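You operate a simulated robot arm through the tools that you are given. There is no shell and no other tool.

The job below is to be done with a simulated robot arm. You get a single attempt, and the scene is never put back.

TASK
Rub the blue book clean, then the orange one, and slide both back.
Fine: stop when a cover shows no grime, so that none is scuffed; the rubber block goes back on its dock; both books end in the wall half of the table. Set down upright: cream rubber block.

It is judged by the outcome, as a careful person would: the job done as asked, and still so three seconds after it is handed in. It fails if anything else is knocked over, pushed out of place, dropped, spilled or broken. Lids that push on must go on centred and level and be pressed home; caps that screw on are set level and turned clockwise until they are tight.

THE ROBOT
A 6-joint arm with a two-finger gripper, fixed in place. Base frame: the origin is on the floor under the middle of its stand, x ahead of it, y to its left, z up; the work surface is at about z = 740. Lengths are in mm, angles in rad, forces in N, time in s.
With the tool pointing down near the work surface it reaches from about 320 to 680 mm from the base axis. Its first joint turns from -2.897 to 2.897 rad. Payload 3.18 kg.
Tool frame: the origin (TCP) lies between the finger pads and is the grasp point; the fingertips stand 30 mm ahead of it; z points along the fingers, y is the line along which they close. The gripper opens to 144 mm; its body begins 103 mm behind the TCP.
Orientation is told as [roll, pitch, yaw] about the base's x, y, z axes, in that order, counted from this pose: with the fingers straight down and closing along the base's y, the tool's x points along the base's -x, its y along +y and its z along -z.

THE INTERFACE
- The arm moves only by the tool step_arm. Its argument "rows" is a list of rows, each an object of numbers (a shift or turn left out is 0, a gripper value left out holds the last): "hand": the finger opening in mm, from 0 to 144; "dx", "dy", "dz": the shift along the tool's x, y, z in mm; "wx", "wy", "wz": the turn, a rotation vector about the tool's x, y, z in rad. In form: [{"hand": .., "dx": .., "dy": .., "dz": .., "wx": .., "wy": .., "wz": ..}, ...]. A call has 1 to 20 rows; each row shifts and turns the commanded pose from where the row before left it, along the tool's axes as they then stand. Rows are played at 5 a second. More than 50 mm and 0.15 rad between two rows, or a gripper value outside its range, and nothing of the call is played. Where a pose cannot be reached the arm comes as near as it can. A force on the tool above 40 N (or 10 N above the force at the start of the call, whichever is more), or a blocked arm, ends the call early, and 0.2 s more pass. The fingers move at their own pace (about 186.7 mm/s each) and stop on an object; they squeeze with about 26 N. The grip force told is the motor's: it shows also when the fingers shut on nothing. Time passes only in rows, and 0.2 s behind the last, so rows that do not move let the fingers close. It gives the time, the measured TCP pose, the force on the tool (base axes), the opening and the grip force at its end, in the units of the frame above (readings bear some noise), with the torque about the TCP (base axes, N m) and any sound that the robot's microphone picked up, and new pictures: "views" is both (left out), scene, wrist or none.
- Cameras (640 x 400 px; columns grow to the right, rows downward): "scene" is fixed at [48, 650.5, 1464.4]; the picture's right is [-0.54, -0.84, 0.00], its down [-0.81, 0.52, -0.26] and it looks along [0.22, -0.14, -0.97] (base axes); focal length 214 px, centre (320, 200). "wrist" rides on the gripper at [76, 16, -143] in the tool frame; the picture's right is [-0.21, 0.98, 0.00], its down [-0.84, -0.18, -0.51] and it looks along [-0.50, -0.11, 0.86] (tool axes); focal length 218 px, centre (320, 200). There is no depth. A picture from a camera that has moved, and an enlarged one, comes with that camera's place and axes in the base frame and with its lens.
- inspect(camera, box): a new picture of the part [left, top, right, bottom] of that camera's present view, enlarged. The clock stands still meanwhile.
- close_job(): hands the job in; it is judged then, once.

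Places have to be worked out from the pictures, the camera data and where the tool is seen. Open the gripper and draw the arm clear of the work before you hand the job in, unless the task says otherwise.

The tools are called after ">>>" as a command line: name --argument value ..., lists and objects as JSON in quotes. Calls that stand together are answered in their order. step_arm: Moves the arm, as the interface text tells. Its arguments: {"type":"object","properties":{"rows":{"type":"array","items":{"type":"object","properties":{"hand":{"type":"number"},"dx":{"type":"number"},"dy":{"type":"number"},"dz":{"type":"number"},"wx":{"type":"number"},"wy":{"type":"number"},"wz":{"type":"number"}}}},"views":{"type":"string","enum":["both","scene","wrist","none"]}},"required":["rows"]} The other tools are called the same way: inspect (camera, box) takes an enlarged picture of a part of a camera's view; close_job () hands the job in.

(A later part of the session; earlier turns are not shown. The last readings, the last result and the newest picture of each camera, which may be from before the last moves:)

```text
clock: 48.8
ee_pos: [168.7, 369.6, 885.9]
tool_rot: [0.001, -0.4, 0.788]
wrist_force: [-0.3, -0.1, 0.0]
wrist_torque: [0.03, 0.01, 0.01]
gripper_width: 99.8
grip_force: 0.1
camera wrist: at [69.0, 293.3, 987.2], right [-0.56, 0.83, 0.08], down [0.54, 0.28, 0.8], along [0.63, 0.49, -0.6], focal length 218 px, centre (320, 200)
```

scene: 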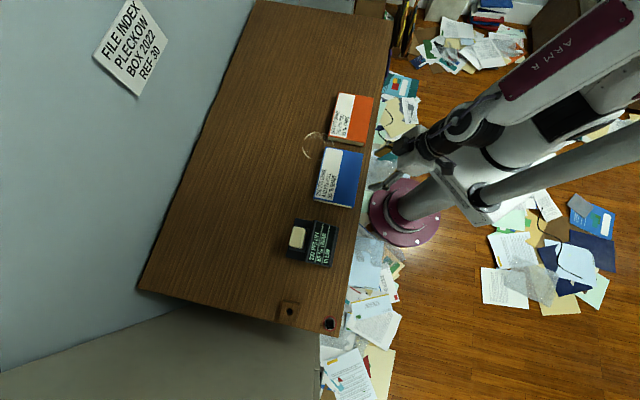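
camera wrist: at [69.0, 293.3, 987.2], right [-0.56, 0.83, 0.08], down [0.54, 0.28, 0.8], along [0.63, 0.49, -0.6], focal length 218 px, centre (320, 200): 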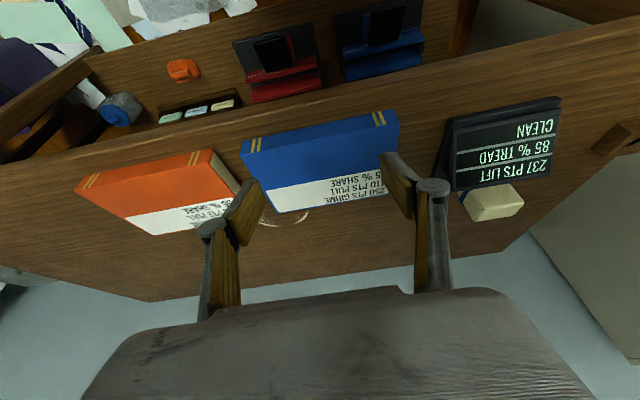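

I'm beside the blue book's spine, above the front edge (n≈380, t≈-142). I'll zoom in to fix the spine line and the fingers' clearance before descending.

>>> inspect --camera "wrist" --box '[200, 80, 440, 230]'

>>> inspect --camera "scene" --box '[310, 130, 430, 220]'

```text
2.67 times, centred on (320, 155) of wrist
camera zoom: at [69.0, 293.3, 987.2], right [-0.56, 0.83, 0.08], down [0.54, 0.28, 0.8], along [0.63, 0.49, -0.6], focal length 582 px, centre (320, 320)
```

zoom: 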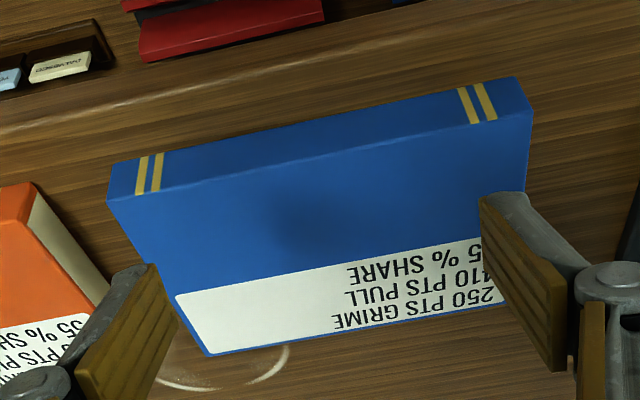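

```text
4.44 times, centred on (370, 175) of scene
camera zoom: at [48.0, 650.5, 1464.4], right [-0.54, -0.84, 0.0], down [-0.81, 0.52, -0.26], along [0.22, -0.14, -0.97], focal length 953 px, centre (98, 311)
```

zoom: 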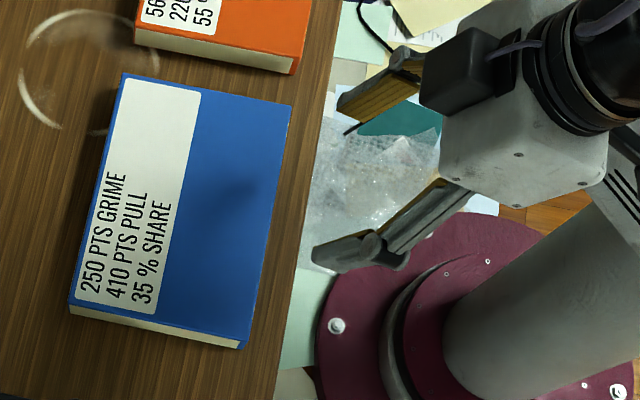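

The spine's foot lies at n≈423 (t from -242 to -41), the table edge at n≈394, so there is about 29 mm of room. I'll descend in front of the spine, stopping with the fingertips about 20 mm above the table.

>>> step_arm --rows '[{"dx": 9.3, "dz": 22.1}, {"dx": 9.3, "dz": 22.1}, {"dx": 9.3, "dz": 22.1}, {"dx": 8.2, "dz": 19.4}]' --views "both"

>>> inspect --camera "wrist" --box '[180, 80, 460, 255]'

>>> inspect --camera "scene" --box '[310, 130, 430, 220]'

```text
clock: 49.8
ee_pos: [168.2, 369.7, 792.0]
tool_rot: [-0.002, -0.396, 0.787]
wrist_force: [-0.5, -0.7, 0.9]
wrist_torque: [0.0, 0.02, 0.02]
gripper_width: 99.9
grip_force: 0.0
camera wrist: at [69.1, 293.8, 894.2], right [-0.56, 0.83, 0.08], down [0.54, 0.28, 0.8], along [0.63, 0.49, -0.6], focal length 218 px, centre (320, 200)
```

scene: 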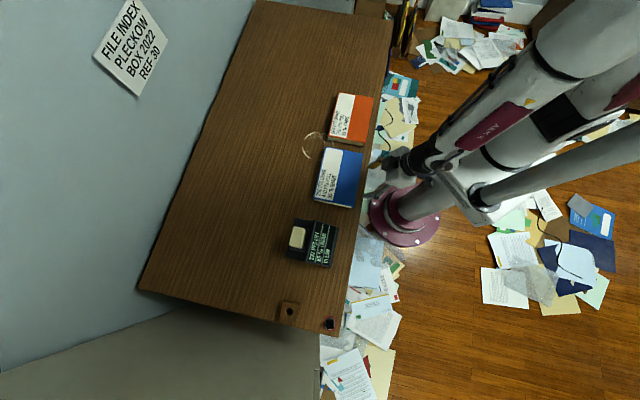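
wrist: 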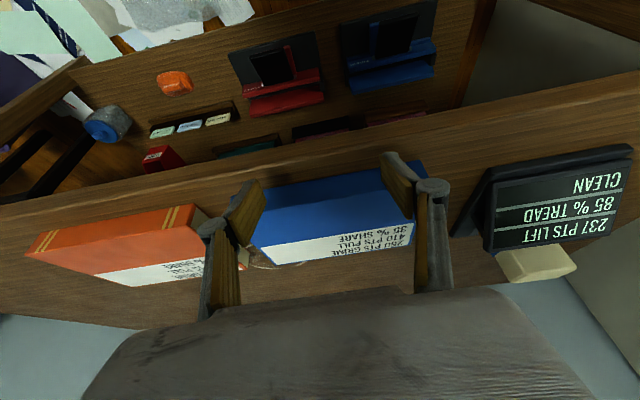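

```text
2.29 times, centred on (320, 168) of wrist
camera zoom: at [69.1, 293.8, 894.2], right [-0.56, 0.83, 0.08], down [0.54, 0.28, 0.8], along [0.63, 0.49, -0.6], focal length 499 px, centre (320, 274)
```

zoom: 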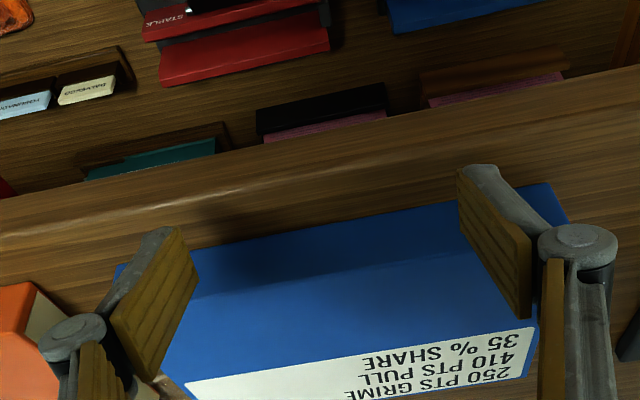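

```text
4.44 times, centred on (370, 175) of scene
camera zoom: at [48.0, 650.5, 1464.4], right [-0.54, -0.84, 0.0], down [-0.81, 0.52, -0.26], along [0.22, -0.14, -0.97], focal length 953 px, centre (98, 311)
```

zoom: 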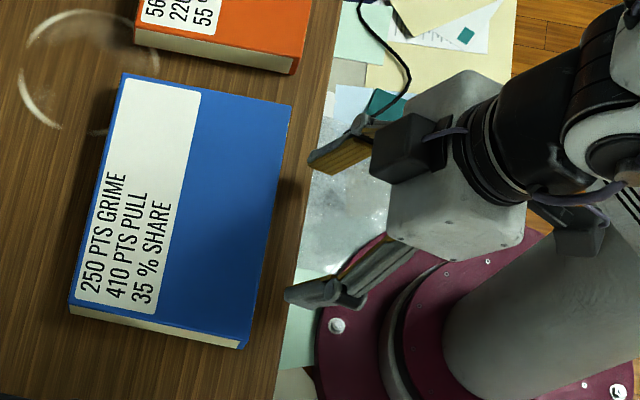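

The tips are in front of the spine with about 25 mm clearance. I'll lower 14 mm more so the tips sit about 10 mm above the table, then advance toward the spine.

>>> step_arm --rows '[{"dx": 2.7, "dz": 6.45}, {"dx": 1.6, "dz": 3.7}, {"dx": 1.2, "dz": 2.8}, {}]' --views "none"

```text
clock: 50.8
ee_pos: [169.0, 373.8, 783.6]
tool_rot: [-0.008, -0.395, 0.789]
wrist_force: [0.2, 0.0, 0.0]
wrist_torque: [-0.01, -0.02, 0.01]
gripper_width: 99.6
grip_force: 0.1
out of reach, approached as far as the arm can: row 2
```

The arm is at an inner limit with this tilt, so I'll rise slightly, reduce the tilt to about 0.2 rad for the first part of the push, and settle at the pushing height.

>>> step_arm --rows '[{"dz": -5, "dx": -2}, {"wy": 0.1}, {"wy": 0.1}, {}]' --views "none"

```text
clock: 51.8
ee_pos: [170.3, 372.6, 787.9]
tool_rot: [-0.006, -0.233, 0.786]
wrist_force: [-0.7, -0.6, -0.5]
wrist_torque: [0.0, -0.02, 0.0]
gripper_width: 99.8
grip_force: 0.0
```

Tilt is now about 0.23 rad. I'll lower 9 mm to pushing height and check the reading.

>>> step_arm --rows '[{"dx": 1, "dz": 4.4}, {"dx": 1, "dz": 4.4}, {}]' --views "wrist"

>>> inspect --camera "wrist" --box '[180, 80, 460, 255]'

```text
clock: 52.6
ee_pos: [168.2, 373.3, 779.3]
tool_rot: [0.0, -0.199, 0.787]
wrist_force: [-0.5, -0.1, -0.8]
wrist_torque: [0.03, -0.01, -0.01]
gripper_width: 99.8
grip_force: 0.1
camera wrist: at [84.8, 313.0, 904.0], right [-0.55, 0.83, 0.04], down [0.64, 0.39, 0.66], along [0.54, 0.39, -0.75], focal length 218 px, centre (320, 200)
```

wrist: 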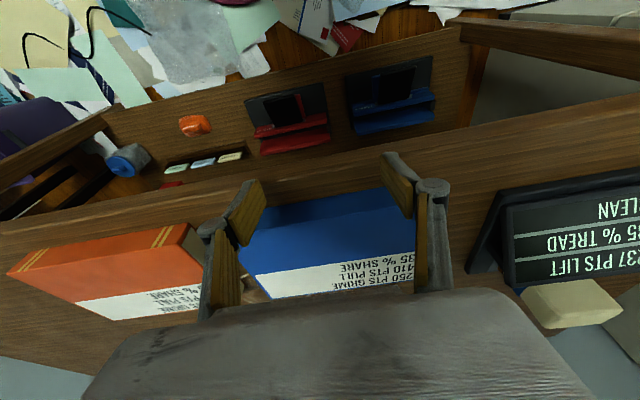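

```text
2.29 times, centred on (320, 168) of wrist
camera zoom: at [84.8, 313.0, 904.0], right [-0.55, 0.83, 0.04], down [0.64, 0.39, 0.66], along [0.54, 0.39, -0.75], focal length 499 px, centre (320, 274)
```

zoom: 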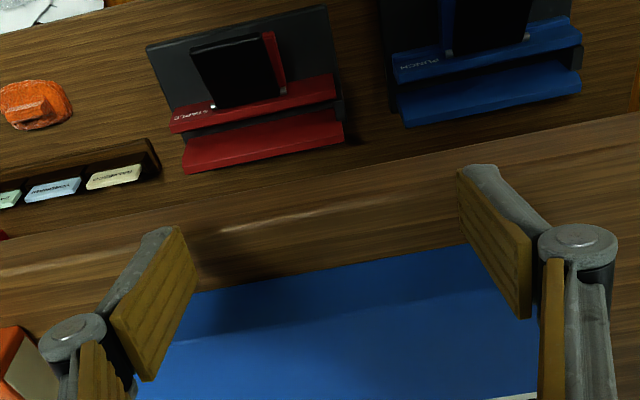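

Pose is square and at the right height (tips z≈750). I'll advance toward the wall 40 mm to meet the spine and start the push, then check.

>>> step_arm --rows '[{"dx": -9.8, "dz": 2}, {"dx": -9.8, "dz": 2}, {"dx": -9.8, "dz": 2}, {"dx": -9.8, "dz": 2}]' --views "both"

>>> inspect --camera "scene" --box '[290, 80, 410, 220]'

```text
clock: 53.6
ee_pos: [196.4, 402.9, 776.9]
tool_rot: [0.0, -0.2, 0.787]
wrist_force: [-1.9, -1.7, 0.9]
wrist_torque: [-0.07, -0.01, -0.14]
gripper_width: 99.9
grip_force: 0.1
camera wrist: at [113.3, 341.4, 903.7], right [-0.55, 0.83, 0.04], down [0.64, 0.39, 0.66], along [0.54, 0.39, -0.75], focal length 218 px, centre (320, 200)
```

scene: 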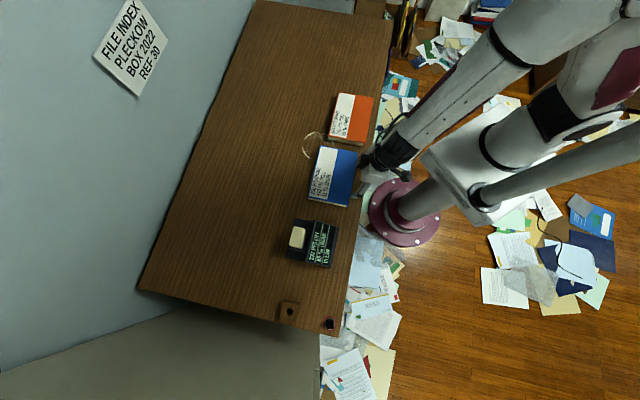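
wrist: 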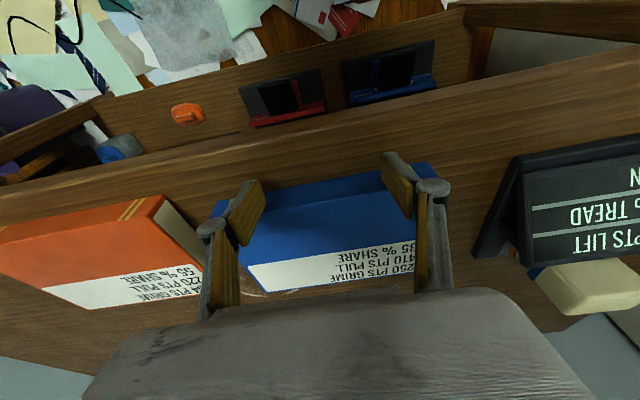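

```text
2.86 times, centred on (350, 150) of scene
camera zoom: at [48.0, 650.5, 1464.4], right [-0.54, -0.84, 0.0], down [-0.81, 0.52, -0.26], along [0.22, -0.14, -0.97], focal length 613 px, centre (234, 343)
```

zoom: 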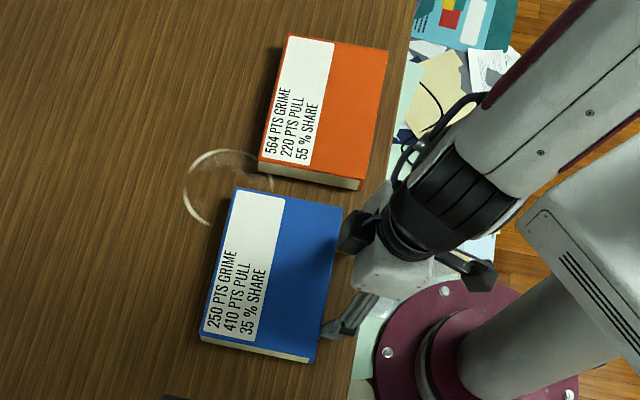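

The blue book slides easily (about 2.5 N) and stays square. I'll continue the push 150 mm at a moderate pace.

>>> step_arm --rows '[{"dx": -14.7, "dz": 2.9}, {"dx": -14.7, "dz": 2.9}, {"dx": -14.7, "dz": 2.9}, {"dx": -14.7, "dz": 2.9}, {"dx": -14.7, "dz": 2.9}, {"dx": -14.7, "dz": 2.9}, {"dx": -14.7, "dz": 2.9}, {"dx": -14.7, "dz": 2.9}, {"dx": -14.7, "dz": 2.9}, {"dx": -14.7, "dz": 2.9}]' --views "both"

>>> inspect --camera "scene" --box '[240, 80, 410, 220]'

```text
clock: 55.8
ee_pos: [302.9, 507.7, 779.0]
tool_rot: [0.0, -0.199, 0.787]
wrist_force: [-2.2, -2.5, 1.2]
wrist_torque: [-0.06, 0.02, -0.06]
gripper_width: 100.2
grip_force: 0.6
camera wrist: at [219.2, 447.2, 904.3], right [-0.55, 0.84, 0.04], down [0.64, 0.39, 0.66], along [0.54, 0.39, -0.75], focal length 218 px, centre (320, 200)
```

scene: 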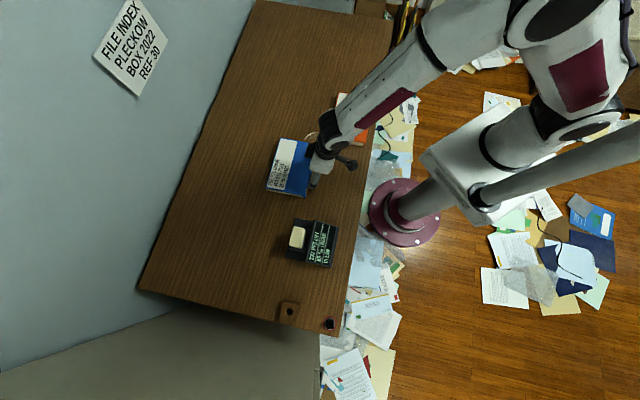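
wrist: 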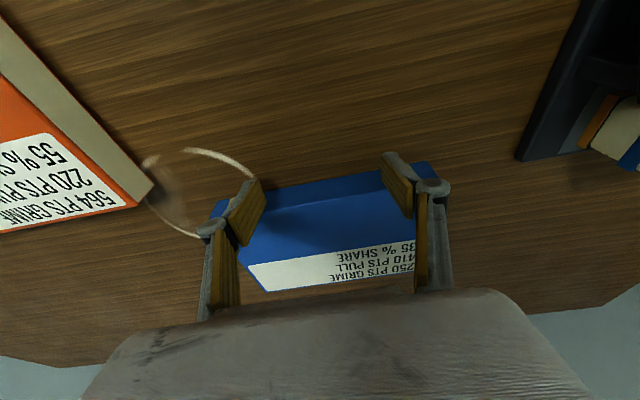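

```text
2.86 times, centred on (325, 150) of scene
camera zoom: at [48.0, 650.5, 1464.4], right [-0.54, -0.84, 0.0], down [-0.81, 0.52, -0.26], along [0.22, -0.14, -0.97], focal length 613 px, centre (306, 343)
```

zoom: 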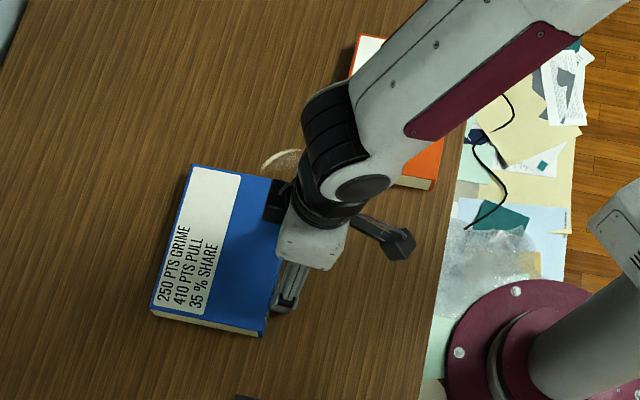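

The blue book's near edge is now at about n≈587 and it's still square. For the last stretch beyond mid-table (n≈709) I need more reach: I'll back off slightly, tilt to 0.5 rad and settle height.

>>> step_arm --rows '[{"dx": 11.8, "dz": -2.4}, {"wy": -0.15}, {"wy": -0.15}, {"dx": 1.4, "dz": 2.6}, {}]' --views "wrist"

```text
clock: 57.0
ee_pos: [300.0, 494.8, 775.3]
tool_rot: [-0.03, -0.42, 0.787]
wrist_force: [-0.9, -0.8, 0.6]
wrist_torque: [0.02, 0.0, -0.02]
gripper_width: 100.1
grip_force: 0.1
out of reach, approached as far as the arm can: row 3
camera wrist: at [195.5, 418.6, 874.8], right [-0.55, 0.83, 0.06], down [0.51, 0.28, 0.81], along [0.66, 0.48, -0.58], focal length 218 px, centre (320, 200)
```

wrist: 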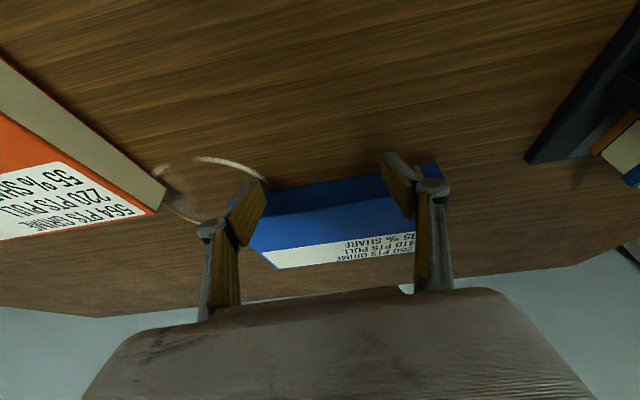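

The tilt is limited here (about 0.42 rad, with a slight roll). I'll let it settle for a moment and read the pose again.

>>> step_arm --rows '[{"wy": 0.08}, {}, {}]' --views "none"

```text
clock: 57.8
ee_pos: [300.3, 492.6, 775.5]
tool_rot: [-0.037, -0.37, 0.785]
wrist_force: [-0.2, 0.3, -0.2]
wrist_torque: [0.0, -0.02, 0.02]
gripper_width: 100.1
grip_force: 0.1
```

A small roll (-0.037) and a 9 mm sideways offset crept in; I'll correct both before pushing on.

>>> step_arm --rows '[{"wx": -0.037}, {"dy": 4.4}, {"dy": 4.4}, {}]' --views "none"

```text
clock: 58.8
ee_pos: [292.3, 499.1, 775.6]
tool_rot: [0.006, -0.34, 0.785]
wrist_force: [0.3, -0.1, -0.6]
wrist_torque: [0.01, 0.05, 0.0]
gripper_width: 100.2
grip_force: 0.0
```

Pose is good again (tilt 0.34, roll ≈0). I'll raise 2 mm and push another 70 mm.

>>> step_arm --rows '[{"dx": -0.7, "dz": -1.9}, {"dx": -13.2, "dz": 4.7}, {"dx": -13.2, "dz": 4.7}, {"dx": -13.2, "dz": 4.7}, {"dx": -13.2, "dz": 4.7}, {"dx": -13.2, "dz": 4.7}]' --views "both"

```text
clock: 60.2
ee_pos: [342.1, 549.1, 776.4]
tool_rot: [0.008, -0.341, 0.785]
wrist_force: [-1.9, -0.8, 1.3]
wrist_torque: [-0.01, 0.01, 0.04]
gripper_width: 100.5
grip_force: 0.6
camera wrist: at [247.8, 476.6, 886.9], right [-0.55, 0.83, 0.08], down [0.57, 0.31, 0.76], along [0.6, 0.46, -0.65], focal length 218 px, centre (320, 200)
```

scene: 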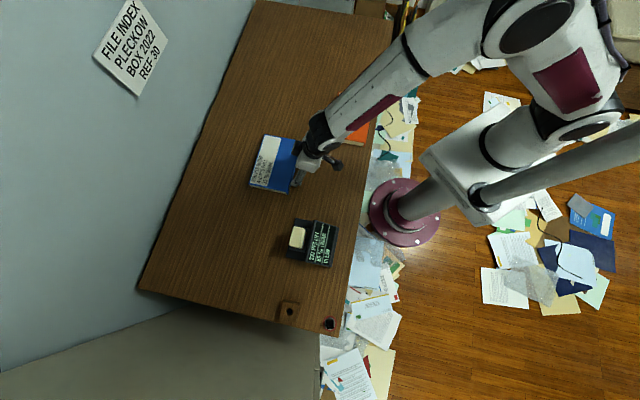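
wrist: 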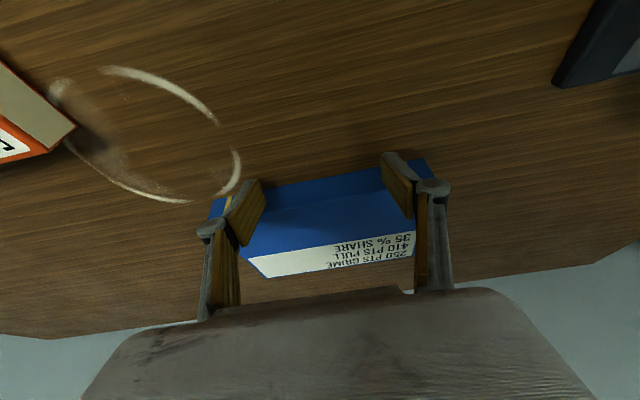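

The book keeps sliding squarely; near edge about n≈648. I'll push 30 mm more and then add a little tilt for the last part.

>>> step_arm --rows '[{"dx": -14.1, "dz": 5}, {"dx": -14.1, "dz": 5}, {}]' --views "none"

```text
clock: 61.0
ee_pos: [362.3, 570.4, 777.1]
tool_rot: [0.01, -0.339, 0.784]
wrist_force: [-0.8, -0.6, 1.0]
wrist_torque: [-0.02, -0.01, -0.03]
gripper_width: 100.0
grip_force: 0.7
```

At n≈659.5 now with no reach warning. I'll try adding 0.1 rad of tilt here, correcting the small roll too.

>>> step_arm --rows '[{"wy": -0.1, "wx": -0.0}, {}]' --views "none"

```text
clock: 61.6
ee_pos: [363.6, 570.8, 777.2]
tool_rot: [0.008, -0.443, 0.782]
wrist_force: [-1.2, -0.8, 0.5]
wrist_torque: [-0.01, -0.01, -0.06]
gripper_width: 100.3
grip_force: 0.4
```

The extra tilt is fine here (0.443). Pushing 45 mm further.

>>> step_arm --rows '[{"dx": -13.5, "dz": 6.4}, {"dx": -13.5, "dz": 6.4}, {"dx": -13.5, "dz": 6.4}, {}]' --views "both"

>>> inspect --camera "scene" --box '[200, 100, 360, 220]'

```text
clock: 62.6
ee_pos: [396.7, 602.9, 777.2]
tool_rot: [0.009, -0.44, 0.785]
wrist_force: [-0.7, -0.9, 0.4]
wrist_torque: [-0.01, 0.0, 0.0]
gripper_width: 99.8
grip_force: 0.1
camera wrist: at [293.2, 522.7, 874.2], right [-0.56, 0.82, 0.1], down [0.52, 0.26, 0.82], along [0.65, 0.51, -0.57], focal length 218 px, centre (320, 200)
```

scene: 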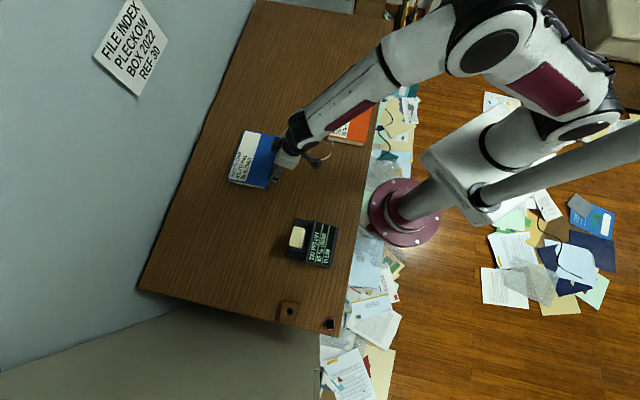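
wrist: 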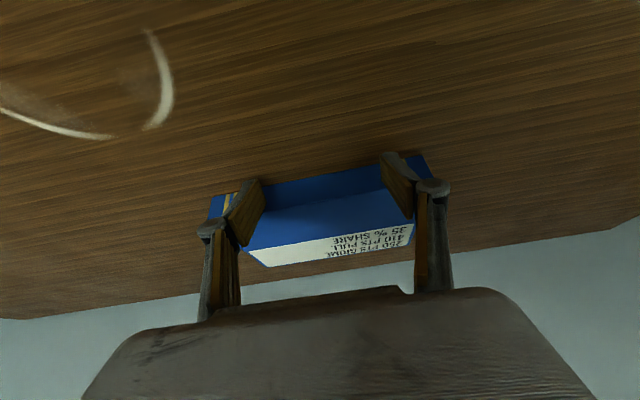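

```text
3.33 times, centred on (280, 160) of scene
camera zoom: at [48.0, 650.5, 1464.4], right [-0.54, -0.84, 0.0], down [-0.81, 0.52, -0.26], along [0.22, -0.14, -0.97], focal length 715 px, centre (453, 333)
```

zoom: 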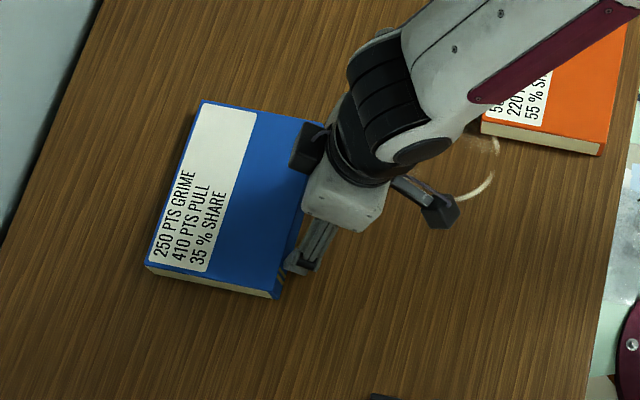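

The blue book's near edge is now at about n≈720, just past mid-table (≈709). I'll try for another 18 mm of margin.

>>> step_arm --rows '[{"dx": -8.1, "dz": 3.9}, {"dx": -8.1, "dz": 3.9}, {}]' --views "none"

>>> inspect --camera "scene" --box '[130, 240, 290, 340]'

>>> inspect --camera "scene" --box '[270, 250, 370, 350]'

>>> inspect --camera "scene" --box '[190, 90, 350, 210]'

```text
clock: 63.4
ee_pos: [408.0, 614.6, 776.5]
tool_rot: [0.008, -0.441, 0.783]
wrist_force: [-1.8, -1.1, 0.6]
wrist_torque: [-0.01, 0.07, -0.02]
gripper_width: 100.2
grip_force: 0.4
```

```text
4.00 times, centred on (210, 290) of scene
camera zoom: at [48.0, 650.5, 1464.4], right [-0.54, -0.84, 0.0], down [-0.81, 0.52, -0.26], along [0.22, -0.14, -0.97], focal length 858 px, centre (760, -160)
```

zoom: 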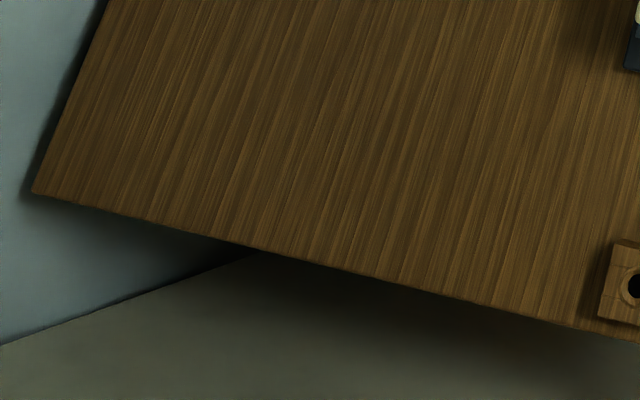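

```text
4.00 times, centred on (320, 300) of scene
camera zoom: at [48.0, 650.5, 1464.4], right [-0.54, -0.84, 0.0], down [-0.81, 0.52, -0.26], along [0.22, -0.14, -0.97], focal length 858 px, centre (320, -200)
```

zoom: 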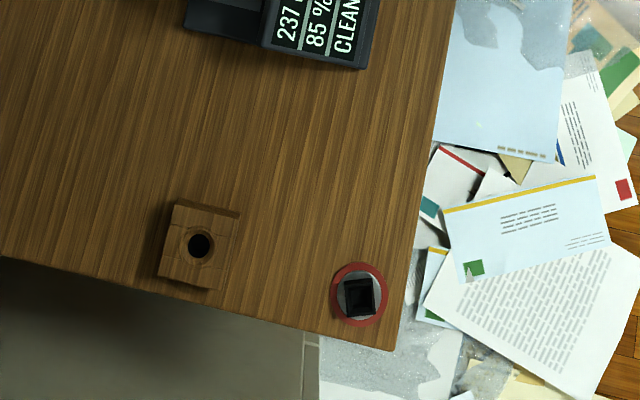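

```text
3.33 times, centred on (270, 150) of scene
camera zoom: at [48.0, 650.5, 1464.4], right [-0.54, -0.84, 0.0], down [-0.81, 0.52, -0.26], along [0.22, -0.14, -0.97], focal length 715 px, centre (487, 367)
```

zoom: 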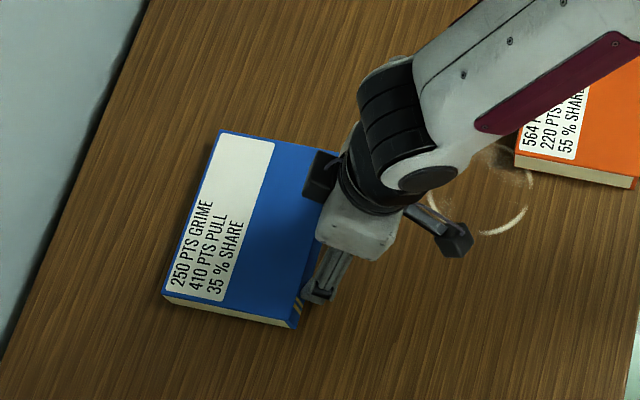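

The table spans n≈394 to 1031 (mid ≈713), and the blue book's near edge now sits at n≈740, fully in the wall half. I'll back away from it, rise, reduce the tilt, and travel to the orange book's spine side.

>>> step_arm --rows '[{"dx": 13.5, "dz": -6.4}, {"dx": 18, "dz": -8.6}, {"dx": 13.5, "dz": -6.4}, {"dx": -12.9, "dz": -27.1}, {"dx": -12.9, "dz": -27.1}, {"dx": -12.9, "dz": -27.1}, {"wy": 0.12, "wx": -0.008}, {"wy": 0.12}, {}]' --views "both"

```text
clock: 65.4
ee_pos: [373.6, 578.5, 866.6]
tool_rot: [0.015, -0.2, 0.786]
wrist_force: [-0.5, 0.3, -0.6]
wrist_torque: [-0.03, 0.0, -0.02]
gripper_width: 99.8
grip_force: 0.1
camera wrist: at [291.4, 517.4, 993.2], right [-0.55, 0.83, 0.06], down [0.65, 0.38, 0.66], along [0.53, 0.4, -0.75], focal length 218 px, centre (320, 200)
```

scene: 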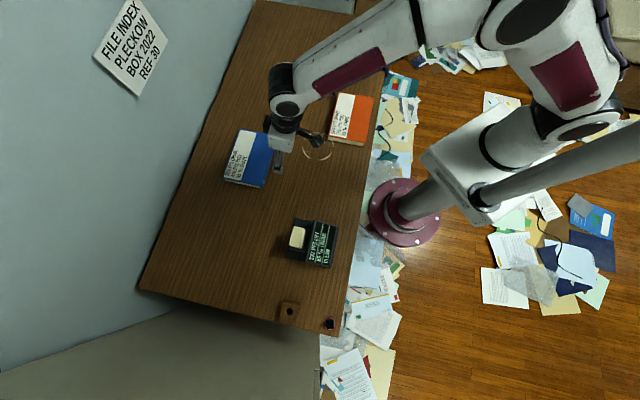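
wrist: 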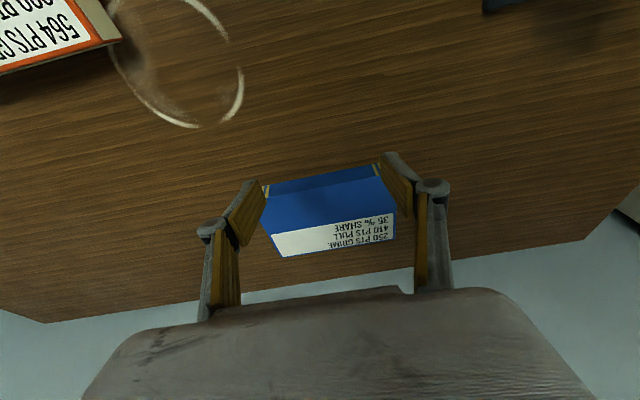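

The blue book stays put. Now I travel over to the orange book's spine side (n≈383, t≈97), keeping high, and remove the small roll.

>>> step_arm --rows '[{"wx": 0.015, "dx": 28.4, "dy": -24.2, "dz": -5.8}, {"dx": 28.4, "dy": -24.2, "dz": -5.8}, {"dx": 28.4, "dy": -24.2, "dz": -5.8}, {"dx": 28.4, "dy": -24.2, "dz": -5.8}, {"dx": 28.4, "dy": -24.2, "dz": -5.8}, {"dx": 28.4, "dy": -24.2, "dz": -5.8}, {"dx": 28.4, "dy": -24.2, "dz": -5.8}, {"dx": 28.4, "dy": -24.2, "dz": -5.8}, {"dx": 28.4, "dy": -24.2, "dz": -5.8}, {"dx": 28.4, "dy": -24.2, "dz": -5.8}, {}]' --views "both"

>>> inspect --camera "wrist" --box '[180, 60, 460, 235]'

```text
clock: 67.8
ee_pos: [340.4, 202.5, 867.0]
tool_rot: [0.0, -0.2, 0.787]
wrist_force: [-0.2, -0.9, -0.5]
wrist_torque: [0.01, -0.01, 0.01]
gripper_width: 100.1
grip_force: 0.0
camera wrist: at [257.0, 142.5, 992.4], right [-0.55, 0.83, 0.04], down [0.64, 0.39, 0.67], along [0.54, 0.39, -0.75], focal length 218 px, centre (320, 200)
```

scene: 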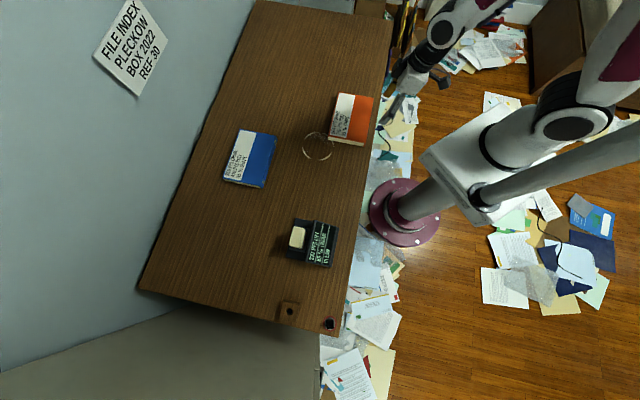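
wrist: 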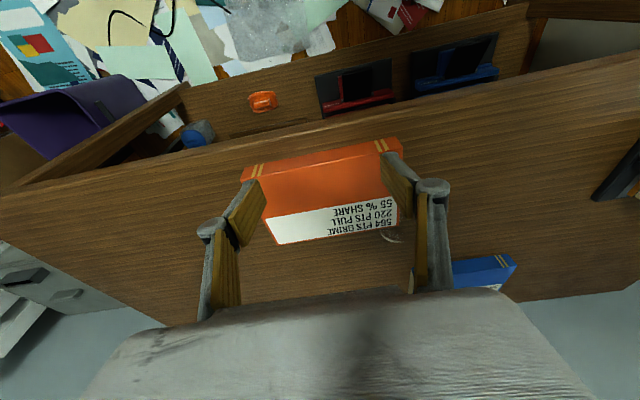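

```text
2.29 times, centred on (320, 148) of wrist
camera zoom: at [257.0, 142.5, 992.4], right [-0.55, 0.83, 0.04], down [0.64, 0.39, 0.67], along [0.54, 0.39, -0.75], focal length 499 px, centre (320, 320)
```

zoom: 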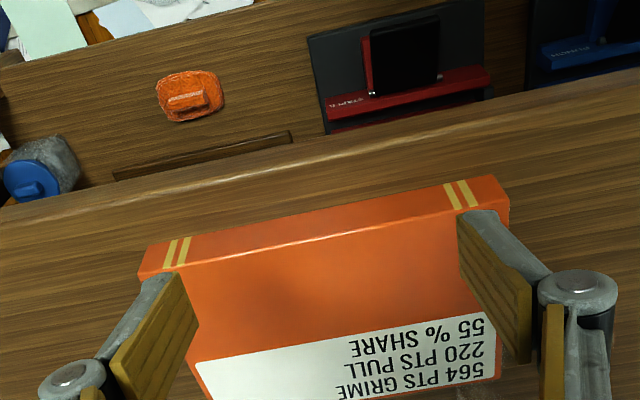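

I'm in front of the orange spine (its foot at n≈423, t≈3…205). I'll shift 5 mm toward its centre and descend to pushing height in front of it.

>>> step_arm --rows '[{"dx": 4.4, "dy": -5, "dz": 21.5}, {"dx": 4.4, "dz": 21.5}, {"dx": 4.4, "dz": 21.5}, {"dx": 2.9, "dz": 14.3}, {"dx": 1.4, "dz": 7}, {}]' --views "both"

```text
clock: 69.2
ee_pos: [344.8, 200.3, 788.7]
tool_rot: [0.0, -0.199, 0.789]
wrist_force: [-0.5, 0.0, 0.3]
wrist_torque: [0.01, -0.03, 0.02]
gripper_width: 99.7
grip_force: 0.1
out of reach, approached as far as the arm can: row 3, 4
camera wrist: at [261.2, 140.4, 913.3], right [-0.55, 0.83, 0.04], down [0.64, 0.39, 0.66], along [0.54, 0.39, -0.75], focal length 218 px, centre (320, 200)
```

scene: 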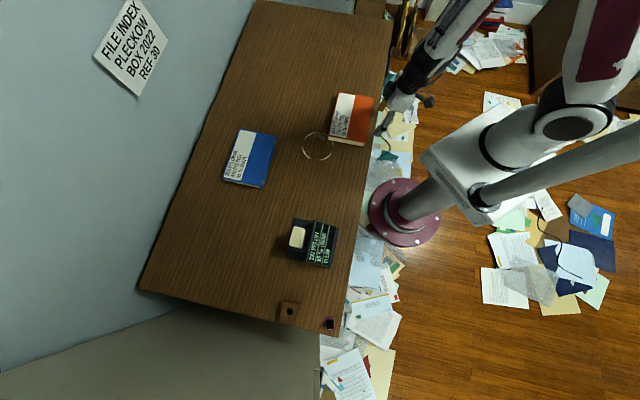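
wrist: 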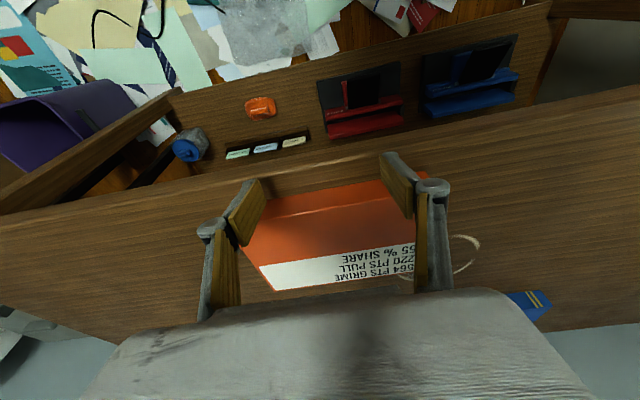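

The inner limit is near again; I'll straighten the tilt to about 0.1 rad and then lower the last 9 mm.

>>> step_arm --rows '[{"wy": 0.1}, {"dx": 0.5, "dz": 4.5}, {"dx": 0.5, "dz": 4.5}, {}]' --views "none"

```text
clock: 70.2
ee_pos: [341.7, 210.6, 783.3]
tool_rot: [0.033, -0.177, 0.787]
wrist_force: [0.3, -0.1, 0.5]
wrist_torque: [-0.01, 0.01, 0.0]
gripper_width: 99.8
grip_force: 0.1
out of reach, approached as far as the arm can: row 1, 2
```

Here the arm is near a wrist singularity (slight roll 0.033, t=92.7), but the fingertips are at z≈754 in front of the spine, which is usable. I'll check the view before advancing.

>>> step_arm --rows '[{}]' --views "both"

>>> inspect --camera "scene" --box '[310, 70, 430, 160]'

```text
clock: 70.6
ee_pos: [341.6, 209.7, 783.2]
tool_rot: [0.033, -0.177, 0.788]
wrist_force: [0.2, 0.3, -0.3]
wrist_torque: [-0.02, 0.01, -0.01]
gripper_width: 100.1
grip_force: 0.0
camera wrist: at [263.3, 148.4, 910.9], right [-0.55, 0.83, 0.07], down [0.66, 0.39, 0.64], along [0.51, 0.4, -0.76], focal length 218 px, centre (320, 200)
```

scene: 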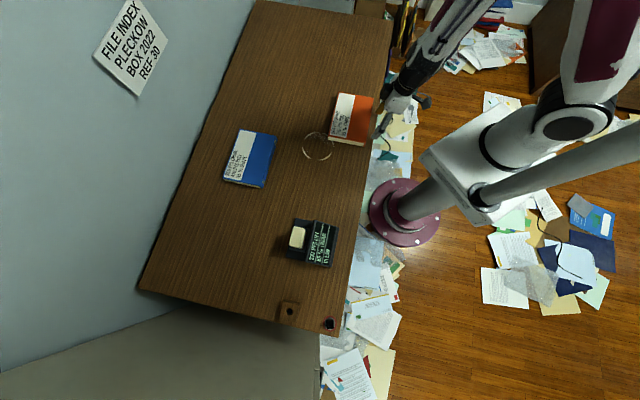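
wrist: 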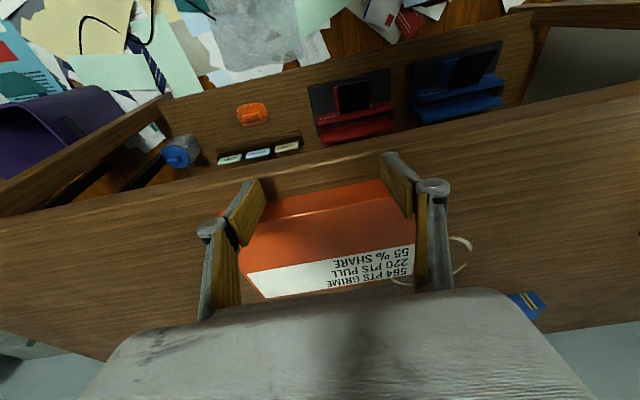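

```text
4.44 times, centred on (370, 115) of scene
camera zoom: at [48.0, 650.5, 1464.4], right [-0.54, -0.84, 0.0], down [-0.81, 0.52, -0.26], along [0.22, -0.14, -0.97], focal length 953 px, centre (98, 578)
```

zoom: 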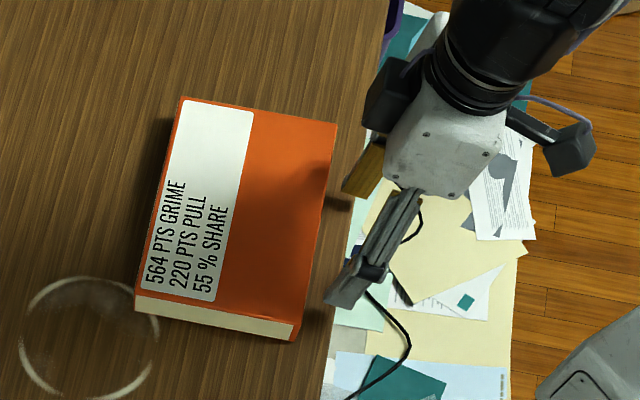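

Both fingertips face the spine, a little toward the dock end. I'll shift 10 mm toward +t, take out the roll and lower 3 mm while closing part of the gap to the spine.

>>> step_arm --rows '[{"dx": -3.5, "dy": -5, "dz": 2, "wx": 0.015}, {"dx": -3.5, "dy": -5, "dz": 2, "wx": 0.015}, {"dx": -3.5, "dz": 1.5}, {}]' --views "none"

```text
clock: 71.6
ee_pos: [356.4, 211.7, 778.0]
tool_rot: [0.003, -0.18, 0.79]
wrist_force: [-0.2, -0.4, 0.5]
wrist_torque: [-0.01, 0.01, 0.0]
gripper_width: 100.0
grip_force: 0.0
```

Pose is now clean (roll ≈0, tilt 0.18, z=778). I'll push 45 mm and check.

>>> step_arm --rows '[{"dx": -8.9, "dz": 1}, {"dx": -8.9, "dz": 1.6}, {"dx": -8.9, "dz": 1.6}, {"dx": -8.9, "dz": 1.6}, {"dx": -8.9, "dz": 1.6}]' --views "both"

>>> inspect --camera "scene" --box '[290, 70, 410, 160]'

```text
clock: 72.8
ee_pos: [387.3, 243.4, 780.0]
tool_rot: [0.004, -0.178, 0.79]
wrist_force: [-0.4, -2.6, 0.4]
wrist_torque: [-0.07, 0.02, -0.03]
gripper_width: 100.4
grip_force: 0.1
camera wrist: at [307.2, 184.9, 907.2], right [-0.55, 0.83, 0.04], down [0.65, 0.4, 0.65], along [0.53, 0.38, -0.76], focal length 218 px, centre (320, 200)
```

scene: 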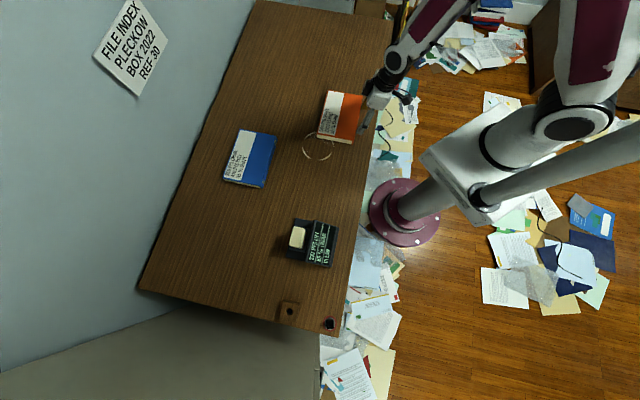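
wrist: 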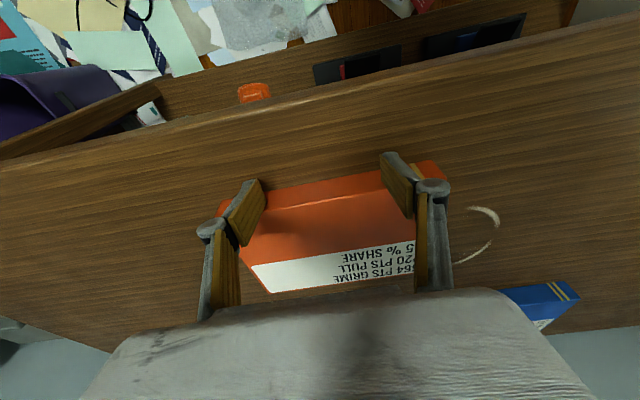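

```text
4.44 times, centred on (350, 115) of scene
camera zoom: at [48.0, 650.5, 1464.4], right [-0.54, -0.84, 0.0], down [-0.81, 0.52, -0.26], along [0.22, -0.14, -0.97], focal length 953 px, centre (187, 578)
```

zoom: 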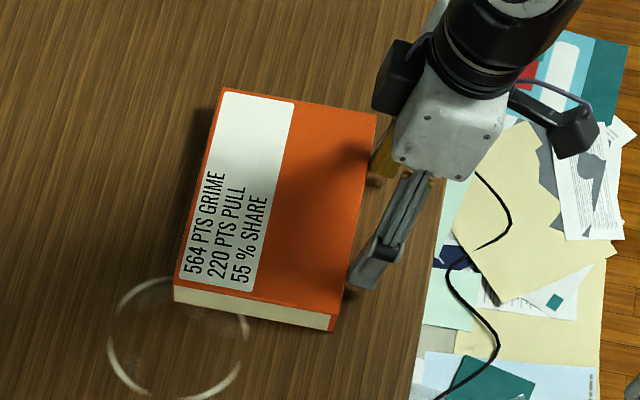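

The orange book is sliding back squarely too. I'll continue 150 mm.

>>> step_arm --rows '[{"dx": -14.7, "dz": 2.8}, {"dx": -14.7, "dz": 2.7}, {"dx": -14.7, "dz": 2.7}, {"dx": -14.7, "dz": 2.7}, {"dx": -14.7, "dz": 2.7}, {"dx": -14.7, "dz": 2.7}, {"dx": -14.7, "dz": 2.7}, {"dx": -14.7, "dz": 2.7}, {"dx": -14.7, "dz": 2.7}, {"dx": -14.7, "dz": 2.7}]' --views "both"

>>> inspect --camera "scene" --box '[220, 60, 400, 200]'

```text
clock: 75.0
ee_pos: [494.3, 350.3, 780.2]
tool_rot: [0.006, -0.181, 0.788]
wrist_force: [0.0, -1.0, 1.1]
wrist_torque: [-0.01, 0.0, 0.0]
gripper_width: 100.0
grip_force: 0.6
camera wrist: at [412.8, 291.4, 907.1], right [-0.55, 0.83, 0.04], down [0.65, 0.4, 0.65], along [0.53, 0.38, -0.76], focal length 218 px, centre (320, 200)
```

scene: 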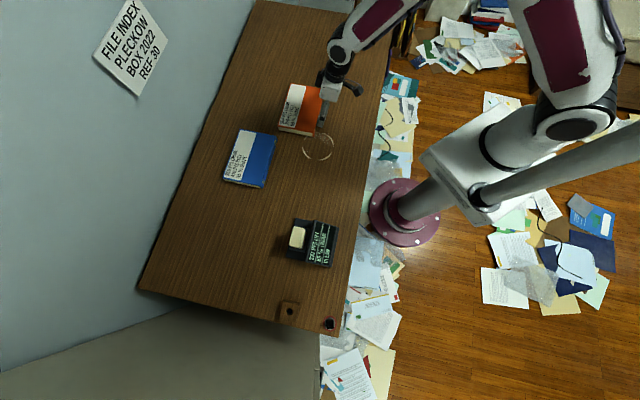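
wrist: 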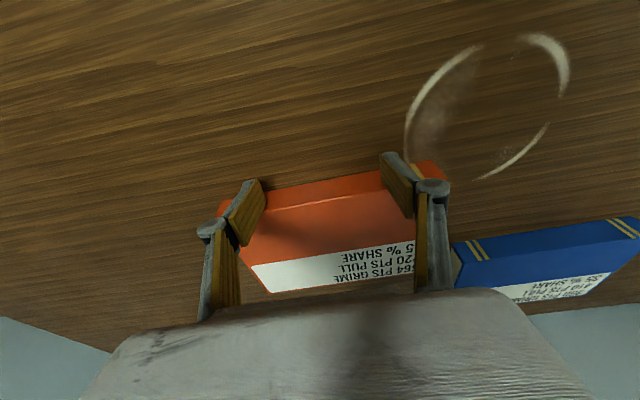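

```text
2.86 times, centred on (310, 130) of scene
camera zoom: at [48.0, 650.5, 1464.4], right [-0.54, -0.84, 0.0], down [-0.81, 0.52, -0.26], along [0.22, -0.14, -0.97], focal length 613 px, centre (349, 400)
```

zoom: 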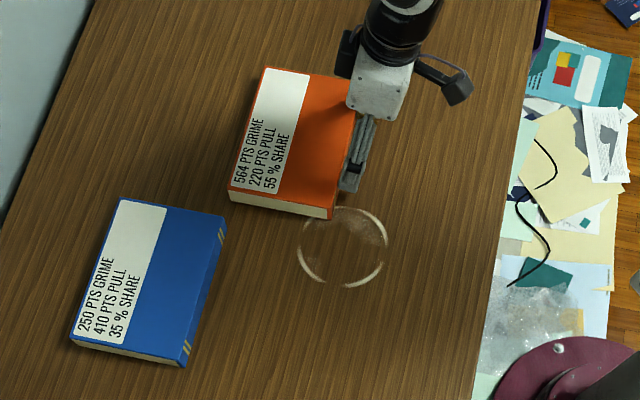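

Square and clear of the blue book. I'll push 45 mm more, then add tilt step by step.

>>> step_arm --rows '[{"dx": -14.7, "dz": 2.8}, {"dx": -14.7, "dz": 2.7}, {"dx": -14.7, "dz": 2.7}, {"wy": -0.1}, {}]' --views "none"

```text
clock: 76.2
ee_pos: [525.2, 381.7, 779.0]
tool_rot: [0.005, -0.279, 0.787]
wrist_force: [-1.4, -1.0, 0.2]
wrist_torque: [-0.02, 0.04, 0.02]
gripper_width: 100.2
grip_force: 0.3
```

Tilt 0.28 reached without trouble at n≈641. Add another 0.1 rad and push 30 mm.

>>> step_arm --rows '[{"wy": -0.1}, {"dx": -13.9, "dz": 5.6}, {"dx": -13.9, "dz": 5.6}, {}]' --views "none"

```text
clock: 77.2
ee_pos: [546.9, 402.9, 778.8]
tool_rot: [0.004, -0.38, 0.788]
wrist_force: [0.1, -0.5, 0.2]
wrist_torque: [0.03, 0.03, -0.01]
gripper_width: 100.0
grip_force: 0.3
```

Good, n≈671.6. A last bit of tilt (to 0.44) and push 50 mm to match the blue book's line.

>>> step_arm --rows '[{"wy": -0.06}, {"dx": -11.3, "dz": 5.5}, {"dx": -11.3, "dz": 5.5}, {"dx": -11.3, "dz": 5.5}, {"dx": -11.3, "dz": 5.5}, {}]' --views "both"

>>> inspect --camera "scene" --box '[200, 50, 380, 200]'

```text
clock: 78.6
ee_pos: [580.7, 437.8, 778.4]
tool_rot: [0.003, -0.439, 0.788]
wrist_force: [-1.8, -1.1, -0.1]
wrist_torque: [-0.07, 0.01, 0.01]
gripper_width: 100.3
grip_force: 0.1
camera wrist: at [479.7, 358.9, 875.7], right [-0.56, 0.82, 0.09], down [0.51, 0.26, 0.82], along [0.65, 0.51, -0.57], focal length 218 px, centre (320, 200)
```

scene: 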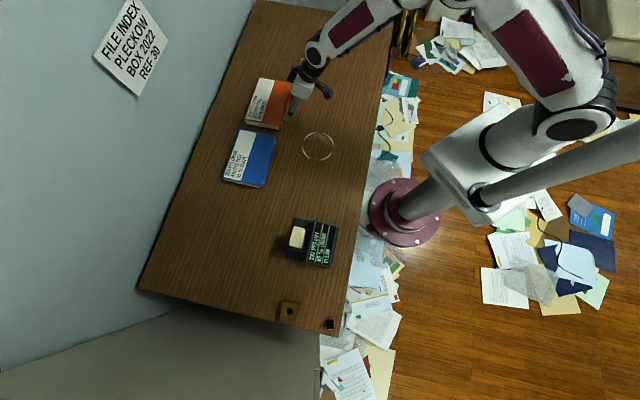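
wrist: 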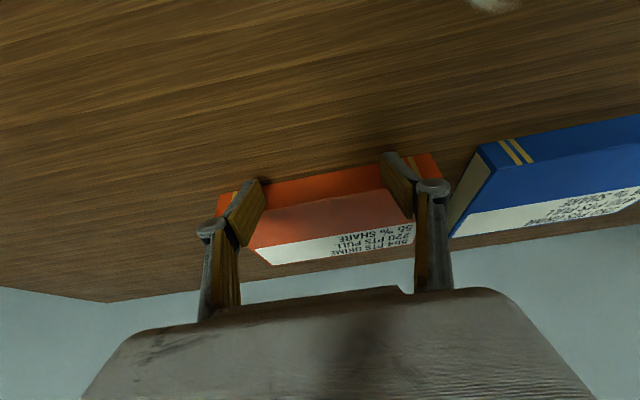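

```text
2.67 times, centred on (290, 125) of scene
camera zoom: at [48.0, 650.5, 1464.4], right [-0.54, -0.84, 0.0], down [-0.81, 0.52, -0.26], along [0.22, -0.14, -0.97], focal length 572 px, centre (400, 400)
```

zoom: 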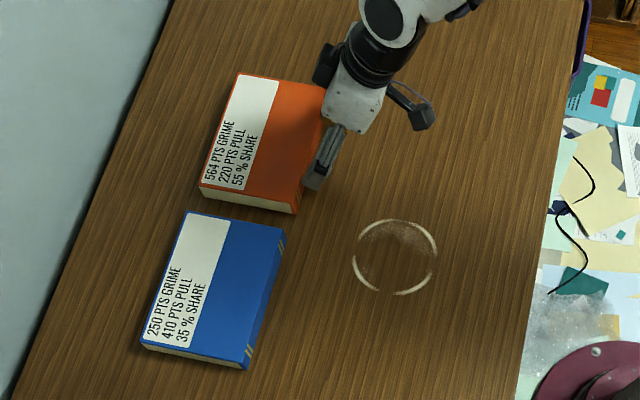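

The orange book's near edge is at about n≈730–743, past mid-table (713). I'll add 8 mm of margin and then back away.

>>> step_arm --rows '[{"dx": -7.2, "dz": 3.4}, {}, {"dx": 13.5, "dz": -6.4}, {"dx": 18, "dz": -8.6}, {"dx": 18, "dz": -8.6}, {"dx": -12.9, "dz": -27.1}, {"dx": -12.9, "dz": -27.1}, {"dx": -12.9, "dz": -27.1}]' --views "both"

>>> inspect --camera "scene" --box '[200, 50, 380, 200]'

```text
clock: 80.4
ee_pos: [551.1, 404.5, 869.2]
tool_rot: [0.005, -0.438, 0.786]
wrist_force: [-0.2, 0.1, -0.5]
wrist_torque: [-0.02, 0.01, 0.0]
gripper_width: 99.9
grip_force: 0.0
camera wrist: at [447.7, 325.4, 966.0], right [-0.56, 0.82, 0.09], down [0.52, 0.26, 0.82], along [0.65, 0.5, -0.57], focal length 218 px, centre (320, 200)
```

scene: 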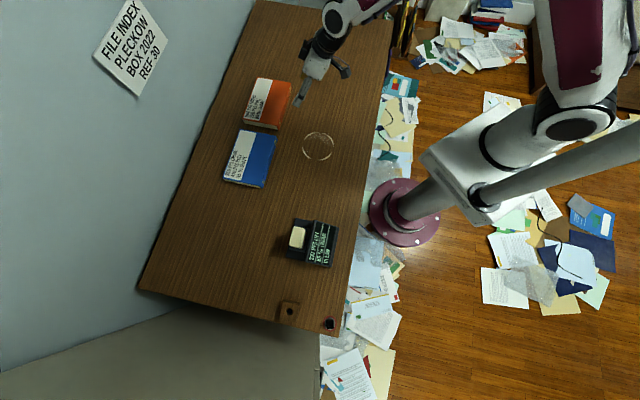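
wrist: 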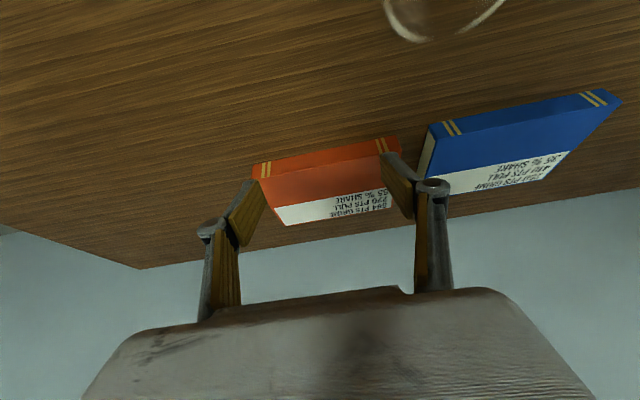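

```text
2.67 times, centred on (290, 125) of scene
camera zoom: at [48.0, 650.5, 1464.4], right [-0.54, -0.84, 0.0], down [-0.81, 0.52, -0.26], along [0.22, -0.14, -0.97], focal length 572 px, centre (400, 400)
```

zoom: 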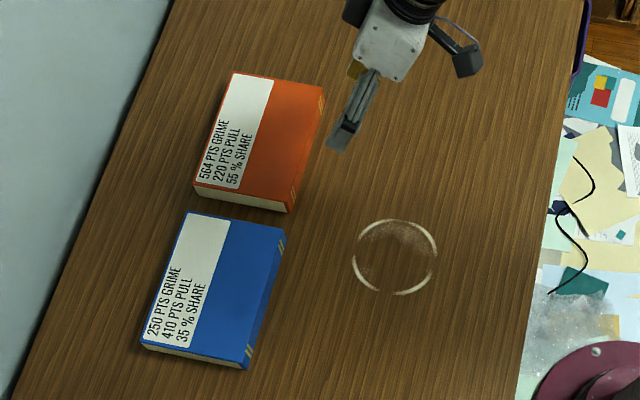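

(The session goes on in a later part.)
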